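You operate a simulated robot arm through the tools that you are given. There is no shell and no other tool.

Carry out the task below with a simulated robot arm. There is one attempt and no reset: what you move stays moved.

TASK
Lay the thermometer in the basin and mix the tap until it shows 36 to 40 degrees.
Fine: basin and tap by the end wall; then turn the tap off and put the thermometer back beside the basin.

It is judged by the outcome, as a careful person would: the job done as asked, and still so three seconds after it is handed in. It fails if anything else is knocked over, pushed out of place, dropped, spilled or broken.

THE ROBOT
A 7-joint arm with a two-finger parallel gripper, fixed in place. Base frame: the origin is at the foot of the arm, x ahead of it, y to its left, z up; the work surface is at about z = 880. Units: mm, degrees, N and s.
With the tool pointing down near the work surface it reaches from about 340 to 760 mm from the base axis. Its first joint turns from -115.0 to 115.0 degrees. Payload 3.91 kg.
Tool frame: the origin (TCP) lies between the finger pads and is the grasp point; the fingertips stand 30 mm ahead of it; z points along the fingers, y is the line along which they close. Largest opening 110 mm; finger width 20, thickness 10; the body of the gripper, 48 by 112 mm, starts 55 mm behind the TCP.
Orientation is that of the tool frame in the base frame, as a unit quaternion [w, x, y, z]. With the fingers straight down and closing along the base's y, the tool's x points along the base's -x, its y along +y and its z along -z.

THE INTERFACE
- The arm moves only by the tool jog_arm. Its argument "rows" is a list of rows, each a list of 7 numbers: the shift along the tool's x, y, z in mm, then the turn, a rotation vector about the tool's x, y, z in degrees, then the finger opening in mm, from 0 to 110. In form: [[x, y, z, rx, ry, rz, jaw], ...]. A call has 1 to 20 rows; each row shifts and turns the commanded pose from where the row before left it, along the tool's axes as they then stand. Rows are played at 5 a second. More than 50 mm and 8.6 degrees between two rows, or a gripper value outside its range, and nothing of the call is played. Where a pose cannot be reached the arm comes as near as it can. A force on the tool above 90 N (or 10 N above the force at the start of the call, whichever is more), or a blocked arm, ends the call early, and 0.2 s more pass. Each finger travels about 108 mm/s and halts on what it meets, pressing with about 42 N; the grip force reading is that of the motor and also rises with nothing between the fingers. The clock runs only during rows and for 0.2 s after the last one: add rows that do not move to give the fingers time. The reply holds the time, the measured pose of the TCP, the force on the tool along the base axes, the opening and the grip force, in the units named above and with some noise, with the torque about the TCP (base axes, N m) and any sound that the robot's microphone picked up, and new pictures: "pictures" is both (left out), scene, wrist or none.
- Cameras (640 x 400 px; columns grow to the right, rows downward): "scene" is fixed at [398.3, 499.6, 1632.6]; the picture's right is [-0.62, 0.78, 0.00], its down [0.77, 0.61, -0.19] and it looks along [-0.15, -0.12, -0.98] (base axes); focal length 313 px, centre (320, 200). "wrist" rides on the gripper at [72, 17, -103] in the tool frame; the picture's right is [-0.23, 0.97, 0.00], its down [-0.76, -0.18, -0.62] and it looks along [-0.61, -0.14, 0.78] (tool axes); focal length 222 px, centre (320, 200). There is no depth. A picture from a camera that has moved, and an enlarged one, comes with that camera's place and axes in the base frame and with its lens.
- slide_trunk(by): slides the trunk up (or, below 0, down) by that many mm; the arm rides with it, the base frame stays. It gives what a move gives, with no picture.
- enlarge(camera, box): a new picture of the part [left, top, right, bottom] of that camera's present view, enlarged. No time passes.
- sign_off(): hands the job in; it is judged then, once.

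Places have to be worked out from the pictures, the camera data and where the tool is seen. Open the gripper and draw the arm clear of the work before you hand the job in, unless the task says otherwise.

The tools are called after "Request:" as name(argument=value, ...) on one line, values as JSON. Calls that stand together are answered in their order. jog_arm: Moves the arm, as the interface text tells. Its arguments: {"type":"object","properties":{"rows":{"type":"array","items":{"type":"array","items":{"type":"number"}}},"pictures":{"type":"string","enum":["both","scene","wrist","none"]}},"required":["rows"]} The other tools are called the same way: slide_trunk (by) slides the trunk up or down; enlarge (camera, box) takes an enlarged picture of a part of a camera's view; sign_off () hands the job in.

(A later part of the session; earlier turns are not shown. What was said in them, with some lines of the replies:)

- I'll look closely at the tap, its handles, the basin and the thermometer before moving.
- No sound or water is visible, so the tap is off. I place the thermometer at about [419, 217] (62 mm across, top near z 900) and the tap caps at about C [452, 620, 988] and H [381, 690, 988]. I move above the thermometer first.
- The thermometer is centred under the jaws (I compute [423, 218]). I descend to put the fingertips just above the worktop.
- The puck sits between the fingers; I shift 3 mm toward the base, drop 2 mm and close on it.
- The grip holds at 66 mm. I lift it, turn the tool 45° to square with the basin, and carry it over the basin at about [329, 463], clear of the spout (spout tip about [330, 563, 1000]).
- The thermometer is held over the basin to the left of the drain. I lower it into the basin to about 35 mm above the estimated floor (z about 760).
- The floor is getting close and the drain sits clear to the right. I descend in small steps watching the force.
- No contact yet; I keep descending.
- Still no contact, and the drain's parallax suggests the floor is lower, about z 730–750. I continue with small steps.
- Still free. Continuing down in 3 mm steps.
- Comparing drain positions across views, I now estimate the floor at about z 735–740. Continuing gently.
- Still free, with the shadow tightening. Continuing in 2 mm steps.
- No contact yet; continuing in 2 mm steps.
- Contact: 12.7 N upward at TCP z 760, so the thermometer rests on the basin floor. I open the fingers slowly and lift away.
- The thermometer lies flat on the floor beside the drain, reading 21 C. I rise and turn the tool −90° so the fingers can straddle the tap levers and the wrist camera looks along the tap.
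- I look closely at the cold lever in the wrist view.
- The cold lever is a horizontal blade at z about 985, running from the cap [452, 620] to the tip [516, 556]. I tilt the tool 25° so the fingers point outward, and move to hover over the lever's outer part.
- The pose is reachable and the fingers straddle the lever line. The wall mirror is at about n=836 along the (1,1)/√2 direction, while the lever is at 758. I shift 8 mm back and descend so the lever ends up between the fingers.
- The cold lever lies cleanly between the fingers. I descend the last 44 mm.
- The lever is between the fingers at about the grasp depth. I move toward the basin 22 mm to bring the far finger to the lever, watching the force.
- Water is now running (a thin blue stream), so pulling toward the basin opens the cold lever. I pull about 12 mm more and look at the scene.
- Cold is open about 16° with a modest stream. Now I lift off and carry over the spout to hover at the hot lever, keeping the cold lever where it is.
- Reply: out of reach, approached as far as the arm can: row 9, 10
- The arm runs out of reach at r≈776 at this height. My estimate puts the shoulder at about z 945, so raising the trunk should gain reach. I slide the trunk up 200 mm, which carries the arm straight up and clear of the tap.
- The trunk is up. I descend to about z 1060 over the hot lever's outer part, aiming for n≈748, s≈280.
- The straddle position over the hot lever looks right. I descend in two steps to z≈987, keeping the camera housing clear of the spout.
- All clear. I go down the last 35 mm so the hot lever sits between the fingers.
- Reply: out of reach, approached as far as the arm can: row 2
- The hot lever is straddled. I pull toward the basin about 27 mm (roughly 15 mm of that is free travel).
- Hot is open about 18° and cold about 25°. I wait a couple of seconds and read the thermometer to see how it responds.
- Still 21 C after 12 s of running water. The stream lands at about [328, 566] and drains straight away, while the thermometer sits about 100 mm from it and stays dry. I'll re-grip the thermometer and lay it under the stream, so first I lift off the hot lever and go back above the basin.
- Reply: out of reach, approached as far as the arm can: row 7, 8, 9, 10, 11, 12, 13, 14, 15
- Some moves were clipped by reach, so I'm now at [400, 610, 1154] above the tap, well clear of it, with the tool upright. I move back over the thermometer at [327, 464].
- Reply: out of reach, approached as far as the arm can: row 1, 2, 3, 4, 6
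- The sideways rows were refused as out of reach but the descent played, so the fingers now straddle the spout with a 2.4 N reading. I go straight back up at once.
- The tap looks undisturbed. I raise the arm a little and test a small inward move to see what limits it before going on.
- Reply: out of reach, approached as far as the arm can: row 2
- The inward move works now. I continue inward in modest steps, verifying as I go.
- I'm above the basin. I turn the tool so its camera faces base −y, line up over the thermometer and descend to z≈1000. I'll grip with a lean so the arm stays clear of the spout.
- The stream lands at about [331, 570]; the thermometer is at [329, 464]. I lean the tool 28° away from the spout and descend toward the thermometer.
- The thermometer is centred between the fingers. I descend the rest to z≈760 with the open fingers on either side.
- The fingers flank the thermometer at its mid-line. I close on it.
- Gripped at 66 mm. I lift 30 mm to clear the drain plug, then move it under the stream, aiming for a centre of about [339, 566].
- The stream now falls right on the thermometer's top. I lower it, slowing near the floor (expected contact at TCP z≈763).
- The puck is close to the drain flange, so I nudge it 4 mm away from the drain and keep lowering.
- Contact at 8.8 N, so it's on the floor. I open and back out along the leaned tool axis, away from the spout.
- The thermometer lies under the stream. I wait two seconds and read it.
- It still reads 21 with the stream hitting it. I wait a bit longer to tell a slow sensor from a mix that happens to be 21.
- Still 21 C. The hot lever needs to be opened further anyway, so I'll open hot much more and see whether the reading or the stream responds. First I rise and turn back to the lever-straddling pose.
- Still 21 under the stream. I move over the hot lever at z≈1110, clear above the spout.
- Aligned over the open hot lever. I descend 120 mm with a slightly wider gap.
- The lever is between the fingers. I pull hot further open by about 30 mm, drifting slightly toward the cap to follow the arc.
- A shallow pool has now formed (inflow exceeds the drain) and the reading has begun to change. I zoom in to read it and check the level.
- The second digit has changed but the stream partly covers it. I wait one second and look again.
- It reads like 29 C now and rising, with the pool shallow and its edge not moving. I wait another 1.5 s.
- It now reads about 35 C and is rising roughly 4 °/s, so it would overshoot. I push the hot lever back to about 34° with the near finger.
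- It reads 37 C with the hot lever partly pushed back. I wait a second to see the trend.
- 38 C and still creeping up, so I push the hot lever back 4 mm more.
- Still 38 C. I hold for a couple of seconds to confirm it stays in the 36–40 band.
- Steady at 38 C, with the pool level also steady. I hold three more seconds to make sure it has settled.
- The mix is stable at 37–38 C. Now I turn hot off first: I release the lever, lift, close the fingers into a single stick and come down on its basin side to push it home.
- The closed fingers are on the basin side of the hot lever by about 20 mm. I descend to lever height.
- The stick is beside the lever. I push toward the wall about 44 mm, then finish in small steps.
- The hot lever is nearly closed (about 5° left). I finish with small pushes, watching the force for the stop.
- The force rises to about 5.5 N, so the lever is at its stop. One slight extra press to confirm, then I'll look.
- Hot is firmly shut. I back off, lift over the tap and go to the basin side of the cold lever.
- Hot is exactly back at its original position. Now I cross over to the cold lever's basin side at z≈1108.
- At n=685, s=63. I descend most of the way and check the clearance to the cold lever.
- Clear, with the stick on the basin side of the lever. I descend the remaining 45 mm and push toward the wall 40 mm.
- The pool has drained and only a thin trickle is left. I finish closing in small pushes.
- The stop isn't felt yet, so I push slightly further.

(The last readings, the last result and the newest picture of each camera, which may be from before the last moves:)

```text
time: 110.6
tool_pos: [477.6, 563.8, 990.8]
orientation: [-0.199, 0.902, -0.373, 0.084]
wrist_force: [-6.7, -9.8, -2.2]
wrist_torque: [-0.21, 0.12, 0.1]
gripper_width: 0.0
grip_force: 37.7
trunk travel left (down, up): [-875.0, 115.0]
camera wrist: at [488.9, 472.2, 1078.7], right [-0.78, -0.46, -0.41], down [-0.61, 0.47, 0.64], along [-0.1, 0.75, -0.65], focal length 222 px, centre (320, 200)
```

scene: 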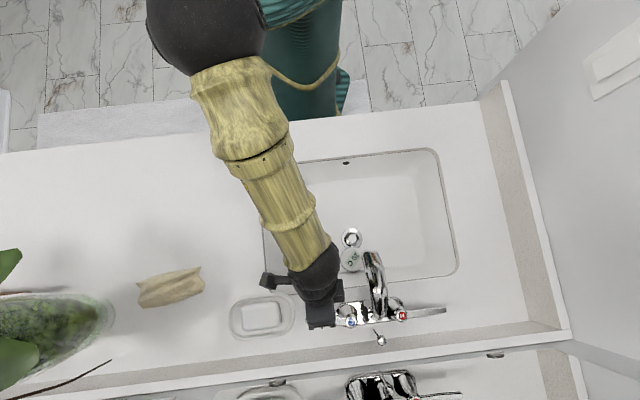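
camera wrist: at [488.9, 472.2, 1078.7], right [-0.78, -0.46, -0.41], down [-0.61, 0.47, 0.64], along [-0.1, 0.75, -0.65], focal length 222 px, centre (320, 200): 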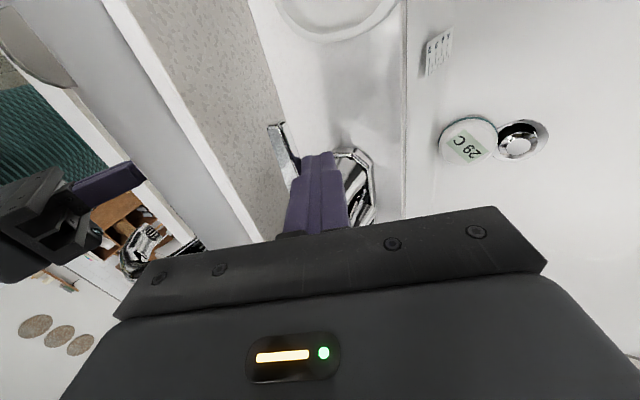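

The cold lever is on its stop and the stream has stopped. I back off, lift, and return above the basin, turning the tool for the leaned thermometer grip.

Request:
jog_arm(rows=[[0, 11.3, -5.3, 0, 0, 0, 0], [0, 11.3, -5.3, 0, 0, 0, 0], [0, -16.9, -36.2, 0, 0, 0, 0], [0, -16.9, -36.2, 0, 0, 0, 0], [0, -16.9, -36.2, 0, 0, 0, 0], [-9.75, 28.5, -13.3, 0, 0, 0, 0], [-9.75, 28.5, -13.3, 0, 0, 0, 0], [-9.75, 28.5, -13.3, 0, 0, 0, 0], [-9.75, 28.5, -13.3, 0, 0, 0, 40], [0, 0, 0, -6.25, 0, 0, 60], [0, 0, 0, -6.25, 0, 0, 80], [0, 0, 0, -6.25, 0, 0, 80], [0, 0, 0, -6.25, 0, 0, 80], [0, 0, 0, 0, 0, 0, 80]])

Request:
enlarge(camera="scene", box=[290, 230, 470, 350])

```text
time: 113.6
tool_pos: [344.1, 486.5, 1111.0]
orientation: [0.0, 0.924, -0.383, 0.0]
wrist_force: [0.1, -0.5, 0.2]
wrist_torque: [0.0, 0.03, 0.05]
gripper_width: 80.2
grip_force: 0.2
trunk travel left (down, up): [-875.0, 115.0]
camera wrist: at [385.6, 424.4, 1215.8], right [-0.85, -0.53, 0.0], down [-0.41, 0.66, 0.62], along [-0.33, 0.53, -0.78], focal length 222 px, centre (320, 200)
```

scene: 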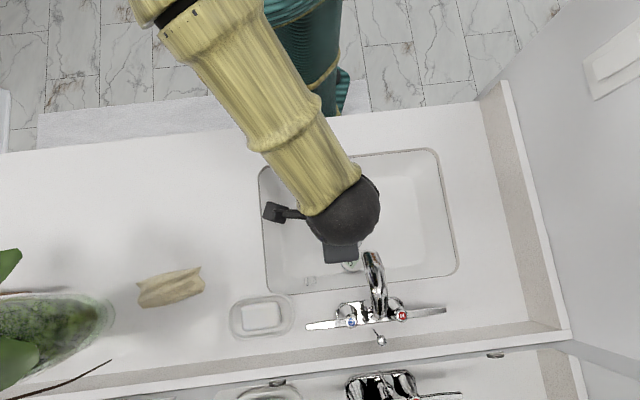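
wrist: 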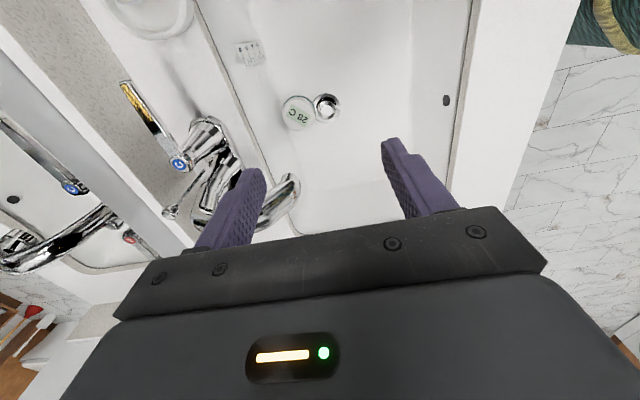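

```text
3.33 times, centred on (380, 290) of scene
camera zoom: at [398.3, 499.6, 1632.6], right [-0.62, 0.78, 0.0], down [0.77, 0.61, -0.19], along [-0.15, -0.12, -0.98], focal length 1042 px, centre (120, -100)
```

zoom: 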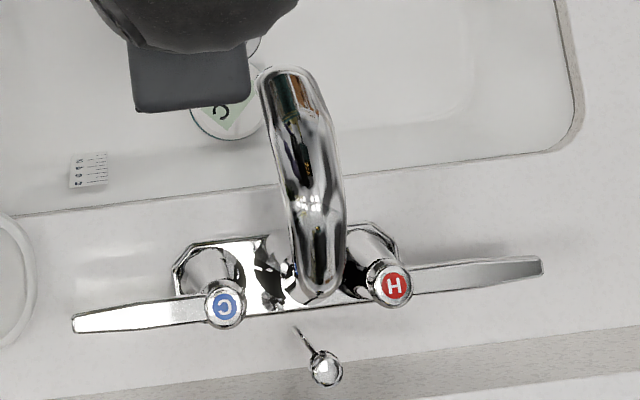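

Both levers are back where they began and no water is running. I turn and lean the tool and go down to the retreat point above the thermometer.

Request:
jog_arm(rows=[[0, 0, 0, 0, 0, 7.5, 80], [0, 0, 0, 0, 0, 7.5, 80], [0, 0, 0, 0, 0, 7.5, 80], [0, 0, 0, 0, 0, 7.5, 80], [0, 0, 0, 0, 0, 7.5, 80], [0, 0, 0, 0, 0, 7.5, 80], [0, 0, 0, 0, -7, 0, 80], [0, 0, 0, 0, -7, 0, 80], [0, 0, 0, 0, -7, 0, 80], [0, 0, 0, 0, -7, 0, 80], [20.35, 0, 38.3, 0, 0, 0, 80], [20.35, 0, 38.3, 0, 0, 0, 80], [20.35, 0, 38.3, 0, 0, 0, 80], [20.35, 0, 38.3, 0, 0, 0, 80], [20.35, 0, 38.3, 0, 0, 0, 80], [0, 0, 0, 0, 0, 0, 80]])

```text
time: 117.0
tool_pos: [343.8, 486.5, 893.8]
orientation: [-0.172, 0.686, -0.686, -0.171]
wrist_force: [0.5, -0.1, 0.7]
wrist_torque: [0.0, 0.01, 0.02]
gripper_width: 79.9
grip_force: 0.0
trunk travel left (down, up): [-875.0, 115.0]
camera wrist: at [328.7, 375.6, 952.4], right [-0.97, 0.2, 0.1], down [0.18, 0.38, 0.91], along [0.14, 0.9, -0.4], focal length 222 px, centre (320, 200)
```

scene: 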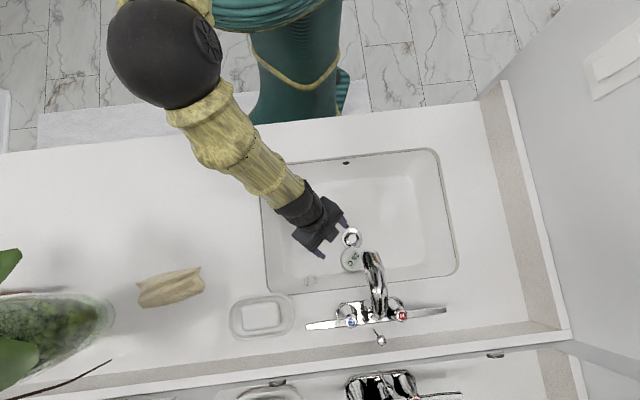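
wrist: 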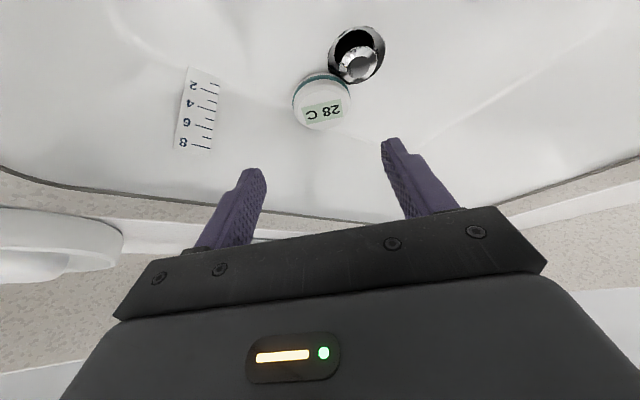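

The view matches my retreat view, so the thermometer hasn't moved. I advance along the tool axis back to the release pose.

Request:
jog_arm(rows=[[0, 0, 40, 0, 0, 0, 80], [0, 0, 40, 0, 0, 0, 80], [0, 0, 30, 0, 0, 0, 80], [0, 0, 20, 0, 0, 0, 80], [0, 0, 0, 0, 0, 0, 80]], pictures="wrist")

```text
time: 118.2
tool_pos: [344.1, 548.4, 778.9]
orientation: [0.172, -0.686, 0.686, 0.17]
wrist_force: [0.0, 0.3, -0.1]
wrist_torque: [-0.01, -0.02, -0.01]
gripper_width: 80.1
grip_force: 0.0
trunk travel left (down, up): [-875.0, 115.0]
camera wrist: at [329.4, 437.1, 837.4], right [-0.97, 0.2, 0.11], down [0.18, 0.38, 0.91], along [0.14, 0.9, -0.41], focal length 222 px, centre (320, 200)
```

wrist: 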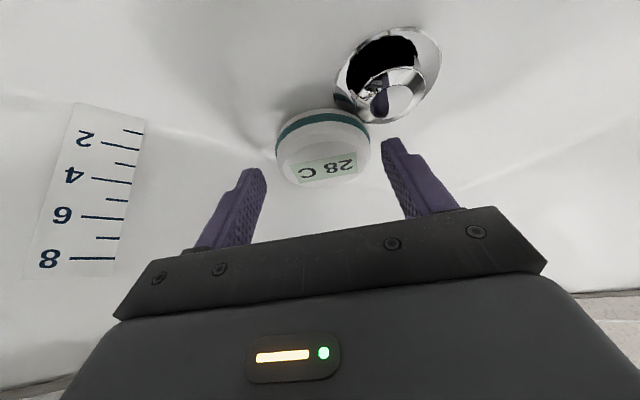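

Well aligned. I advance the last 17 mm and close.

Request:
jog_arm(rows=[[0, 0, 10, 0, 0, 0, 80], [0, 0, 7, 0, 0, 0, 80], [0, 0, 0, 0, 0, 0, 70], [0, 0, 0, 0, 0, 0, 60], [0, 0, 0, 0, 0, 0, 50], [0, 0, 0, 0, 0, 0, 50]], pictures="wrist")

```text
time: 119.6
tool_pos: [345.3, 555.6, 763.0]
orientation: [-0.172, 0.687, -0.685, -0.171]
wrist_force: [0.7, 0.1, 0.4]
wrist_torque: [0.07, -0.05, -0.03]
gripper_width: 66.4
grip_force: 42.2
trunk travel left (down, up): [-875.0, 115.0]
camera wrist: at [329.4, 444.4, 822.5], right [-0.97, 0.2, 0.11], down [0.18, 0.38, 0.91], along [0.14, 0.9, -0.41], focal length 222 px, centre (320, 200)
```

wrist: 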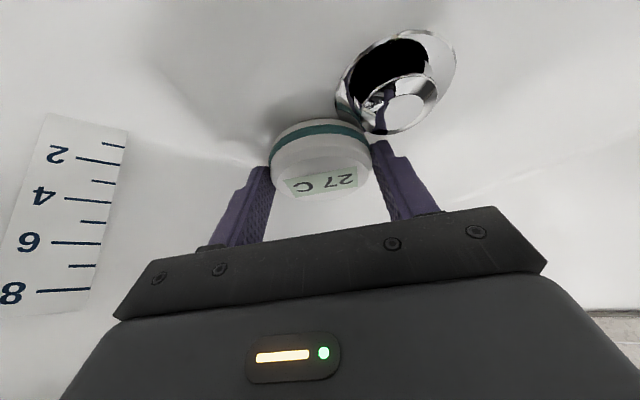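

The thermometer is gripped again (66.4 mm). I lift 30 mm, draw back from under the spout, then raise it above the basin rim.

Request:
jog_arm(rows=[[-7, 0, -13.2, 0, 0, 0, 50], [-7, 0, -13.2, 0, 0, 0, 50], [23, 0, -12.2, 0, 0, 0, 50], [23, 0, -12.2, 0, 0, 0, 50], [23, 0, -12.2, 0, 0, 0, 50], [23, 0, -12.2, 0, 0, 0, 50], [-18.8, 0, -35.3, 0, 0, 0, 50], [-18.8, 0, -35.3, 0, 0, 0, 50], [-18.8, 0, -35.3, 0, 0, 0, 50], [-18.8, 0, -35.3, 0, 0, 0, 50], [-18.8, 0, -35.3, 0, 0, 0, 50], [0, 0, 0, 0, 0, 0, 50]])

```text
time: 122.2
tool_pos: [344.4, 452.9, 992.9]
orientation: [-0.17, 0.687, -0.685, -0.171]
wrist_force: [-0.5, 0.7, -1.2]
wrist_torque: [-0.03, -0.02, -0.03]
gripper_width: 66.8
grip_force: 41.8
trunk travel left (down, up): [-875.0, 115.0]
camera wrist: at [329.6, 341.4, 1052.1], right [-0.97, 0.2, 0.11], down [0.18, 0.38, 0.91], along [0.14, 0.9, -0.41], focal length 222 px, centre (320, 200)
```

scene: 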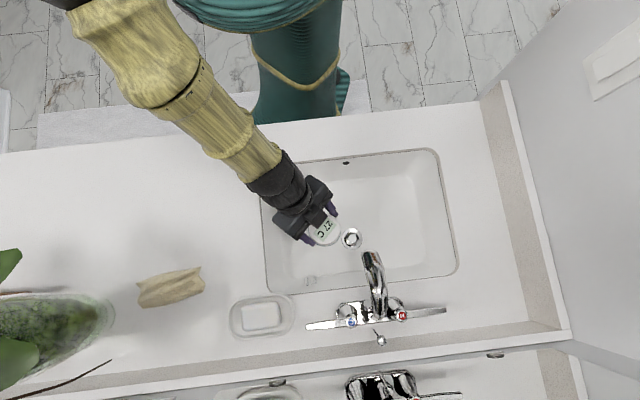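
wrist: 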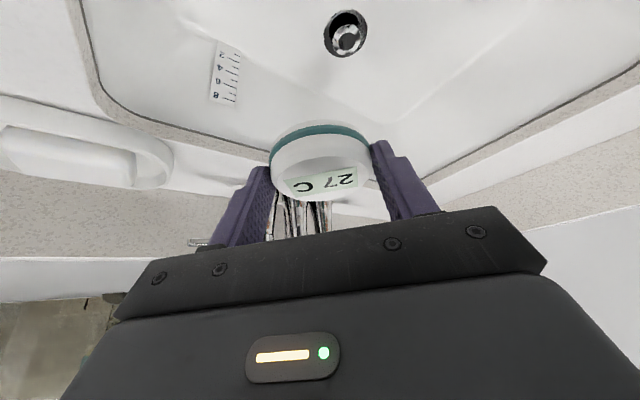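

Held and flat, above the rim. I carry it back to its original spot at about [420, 217].

Request:
jog_arm(rows=[[36.6, -12.5, -19.5, 0, 0, 0, 50], [36.6, -12.5, -19.5, 0, 0, 0, 50], [36.6, -12.5, -19.5, 0, 0, 0, 50], [36.6, -12.5, -19.5, 0, 0, 0, 50], [36.6, -12.5, -19.5, 0, 0, 0, 50], [36.6, -12.5, -19.5, 0, 0, 0, 50], [0, 0, 0, 0, 0, 0, 50]])

```text
time: 123.8
tool_pos: [418.2, 203.4, 994.1]
orientation: [-0.172, 0.686, -0.686, -0.171]
wrist_force: [-0.2, -0.1, -1.4]
wrist_torque: [-0.04, -0.02, 0.02]
gripper_width: 66.3
grip_force: 42.3
trunk travel left (down, up): [-875.0, 115.0]
camera wrist: at [403.4, 92.2, 1053.0], right [-0.97, 0.2, 0.11], down [0.18, 0.38, 0.91], along [0.14, 0.9, -0.41], focal length 222 px, centre (320, 200)
```

scene: 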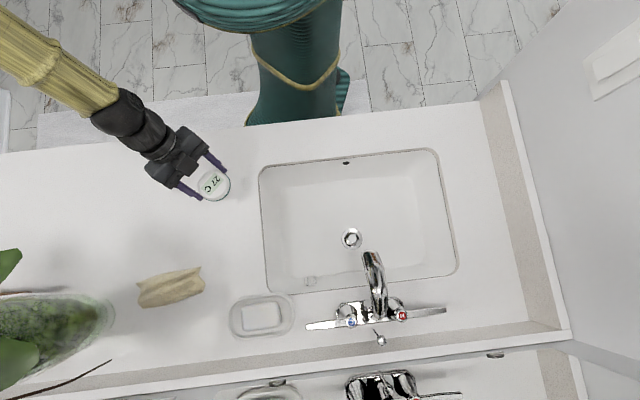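
wrist: 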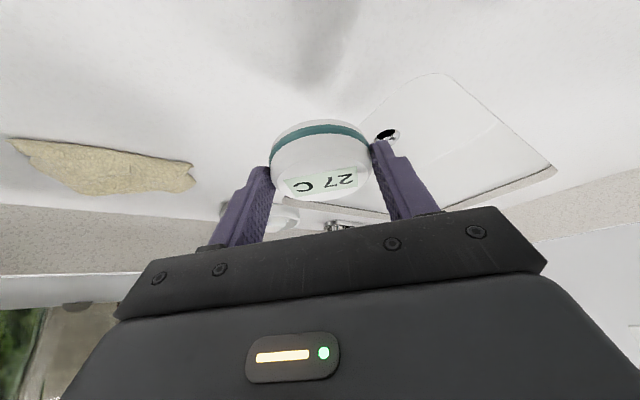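

It's over the original spot, which is clear. I lower to just above the worktop (contact expected near TCP z 919), then creep.

Request:
jog_arm(rows=[[14.1, 0, 26.5, 0, 0, 0, 50], [14.1, 0, 26.5, 0, 0, 0, 50], [3.8, 0, 7.1, 0, 0, 0, 50], [0, 0, 0, 0, 0, 0, 50]], pictures="wrist")

Request:
jog_arm(rows=[[0.94, 0, 1.77, 0, 0, 0, 50], [0.94, 0, 1.77, 0, 0, 0, 50], [0, 0, 0, 0, 0, 0, 50]], pictures="none")

```text
time: 124.8
tool_pos: [419.8, 202.3, 926.5]
orientation: [-0.172, 0.686, -0.686, -0.17]
wrist_force: [0.0, 0.7, -1.3]
wrist_torque: [-0.04, 0.01, 0.02]
gripper_width: 66.5
grip_force: 42.3
trunk travel left (down, up): [-875.0, 115.0]
camera wrist: at [404.6, 91.1, 984.7], right [-0.97, 0.2, 0.11], down [0.18, 0.38, 0.91], along [0.14, 0.9, -0.41], focal length 222 px, centre (320, 200)
```

wrist: 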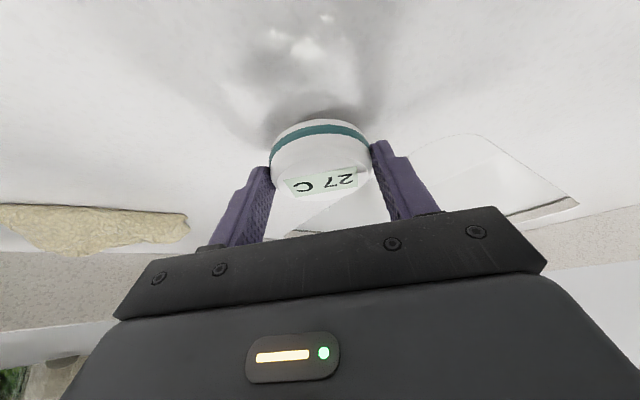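

```text
time: 125.6
tool_pos: [421.0, 202.3, 921.5]
orientation: [-0.172, 0.686, -0.686, -0.171]
wrist_force: [-1.2, 0.1, -1.2]
wrist_torque: [-0.02, -0.01, 0.04]
gripper_width: 66.3
grip_force: 42.1
trunk travel left (down, up): [-875.0, 115.0]
```

No contact yet at 921.5; I creep down in 1.5 mm steps.

Request:
jog_arm(rows=[[0.7, 0, 1.3, 0, 0, 0, 50], [0, 0, 0, 0, 0, 0, 50]], pictures="none")

Request:
jog_arm(rows=[[0.7, 0, 1.3, 0, 0, 0, 50], [0, 0, 0, 0, 0, 0, 50]], pictures="none")

```text
time: 126.2
tool_pos: [420.4, 202.1, 920.2]
orientation: [-0.171, 0.687, -0.685, -0.17]
wrist_force: [-0.7, 0.3, -1.2]
wrist_torque: [-0.01, 0.04, -0.01]
gripper_width: 66.5
grip_force: 41.8
trunk travel left (down, up): [-875.0, 115.0]
```

```text
time: 126.8
tool_pos: [420.6, 202.4, 918.9]
orientation: [-0.171, 0.686, -0.686, -0.171]
wrist_force: [0.2, -0.2, -0.3]
wrist_torque: [0.02, -0.05, -0.01]
gripper_width: 66.3
grip_force: 42.5
trunk travel left (down, up): [-875.0, 115.0]
```

The reading is just beginning to change (Fz −0.3), so I go one more small step.

Request:
jog_arm(rows=[[0.5, 0, 0.9, 0, 0, 0, 50], [0, 0, 0, 0, 0, 0, 50]], pictures="none")

```text
time: 127.4
tool_pos: [420.5, 203.7, 919.6]
orientation: [-0.172, 0.686, -0.686, -0.171]
wrist_force: [0.4, -1.1, 10.4]
wrist_torque: [0.02, 0.04, 0.01]
gripper_width: 66.6
grip_force: 42.7
trunk travel left (down, up): [-875.0, 115.0]
```

Contact at 10 N: the thermometer is on the worktop. I release slowly and back out along the tool axis.

Request:
jog_arm(rows=[[0, 0, -0.6, 0, 0, 0, 66], [0, 0, 0, 0, 0, 0, 72], [0, 0, 0, 0, 0, 0, 84], [0, 0, 0, 0, 0, 0, 84], [0, 0, -15, 0, 0, 0, 84], [0, 0, -25, 0, 0, 0, 84], [0, 0, -35, 0, 0, 0, 84], [0, 0, -40, 0, 0, 0, 84], [0, 0, -40, 0, 0, 0, 84], [0, 0, -40, 0, 0, 0, 84], [0, 0, 0, 0, 0, 0, 84]])

Request:
enlarge(camera="scene", box=[180, 140, 340, 240])

```text
time: 129.8
tool_pos: [420.1, 112.5, 1091.4]
orientation: [-0.171, 0.687, -0.685, -0.171]
wrist_force: [0.1, 0.1, -0.5]
wrist_torque: [-0.01, 0.01, 0.0]
gripper_width: 83.9
grip_force: 0.1
trunk travel left (down, up): [-875.0, 115.0]
camera wrist: at [404.9, 0.7, 1149.5], right [-0.97, 0.2, 0.11], down [0.18, 0.38, 0.91], along [0.14, 0.9, -0.41], focal length 222 px, centre (320, 200)
```

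scene: 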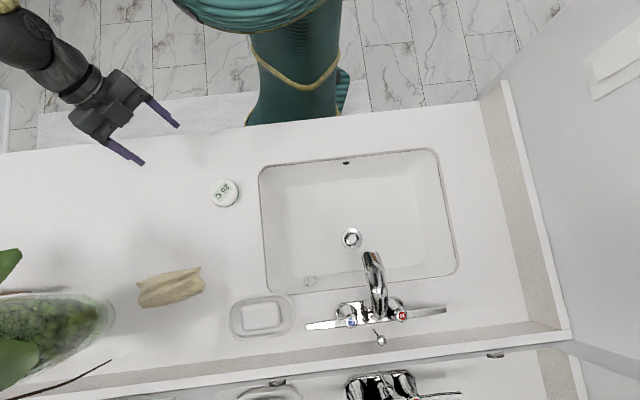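
wrist: 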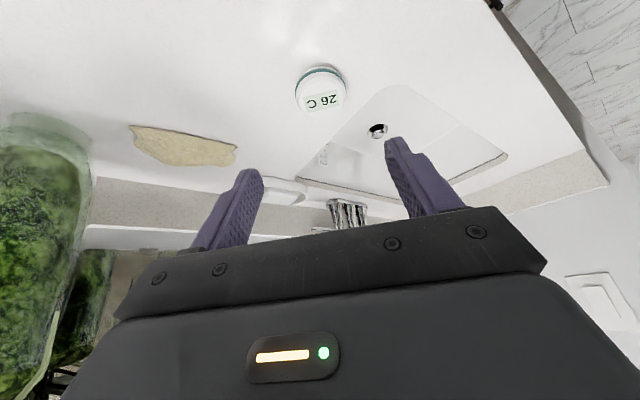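

```text
4.00 times, centred on (260, 190) of scene
camera zoom: at [398.3, 499.6, 1632.6], right [-0.62, 0.78, 0.0], down [0.77, 0.61, -0.19], along [-0.15, -0.12, -0.98], focal length 1251 px, centre (560, 240)
```

zoom: 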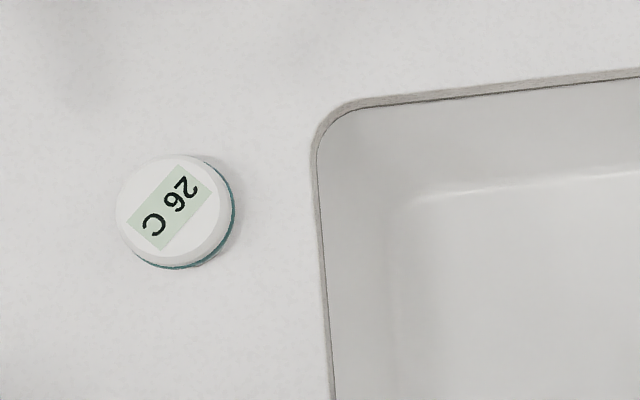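

The thermometer is back beside the basin at its original place and the arm is clear. I make a last check of the tap and basin.

Request:
enlarge(camera="scene", box=[270, 210, 470, 350])

```text
2.86 times, centred on (370, 280) of scene
camera zoom: at [398.3, 499.6, 1632.6], right [-0.62, 0.78, 0.0], down [0.77, 0.61, -0.19], along [-0.15, -0.12, -0.98], focal length 894 px, centre (177, -29)
```

zoom: 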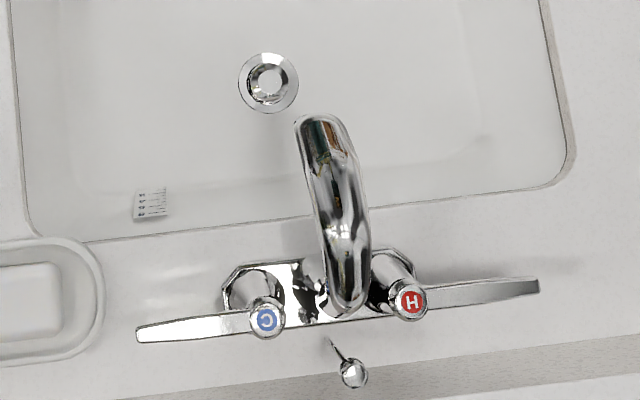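

Both levers are shut, no water is running, the basin is empty, and nothing else has moved. I hand the job in.

Request:
sign_off()

```text
The job is handed in.
```

The job is done and handed in. With the thermometer in the basin under the stream, I mixed the tap until it held steady at 37–38 °C. I then shut both levers and put the thermometer back in its original spot beside the basin.

- **Moved the thermometer:** I first laid it near the drain, but it stayed dry and kept reading 21 °C. I moved it under the stream and opened the hot lever further, which started the reading changing.
- **Light touch on the tap:** while I was moving between levers, one sideways move was refused, and the arm came down with its fingers on either side of the spout. The force reading was about 2.4 N. I raised it at once, and the tap looked and worked the same afterwards.
- **Left as found:** both levers are back where they started, no water is running and the basin is empty. Nothing else on the counter moved. The gripper is open and clear, but the trunk is still raised 200 mm from where it started.
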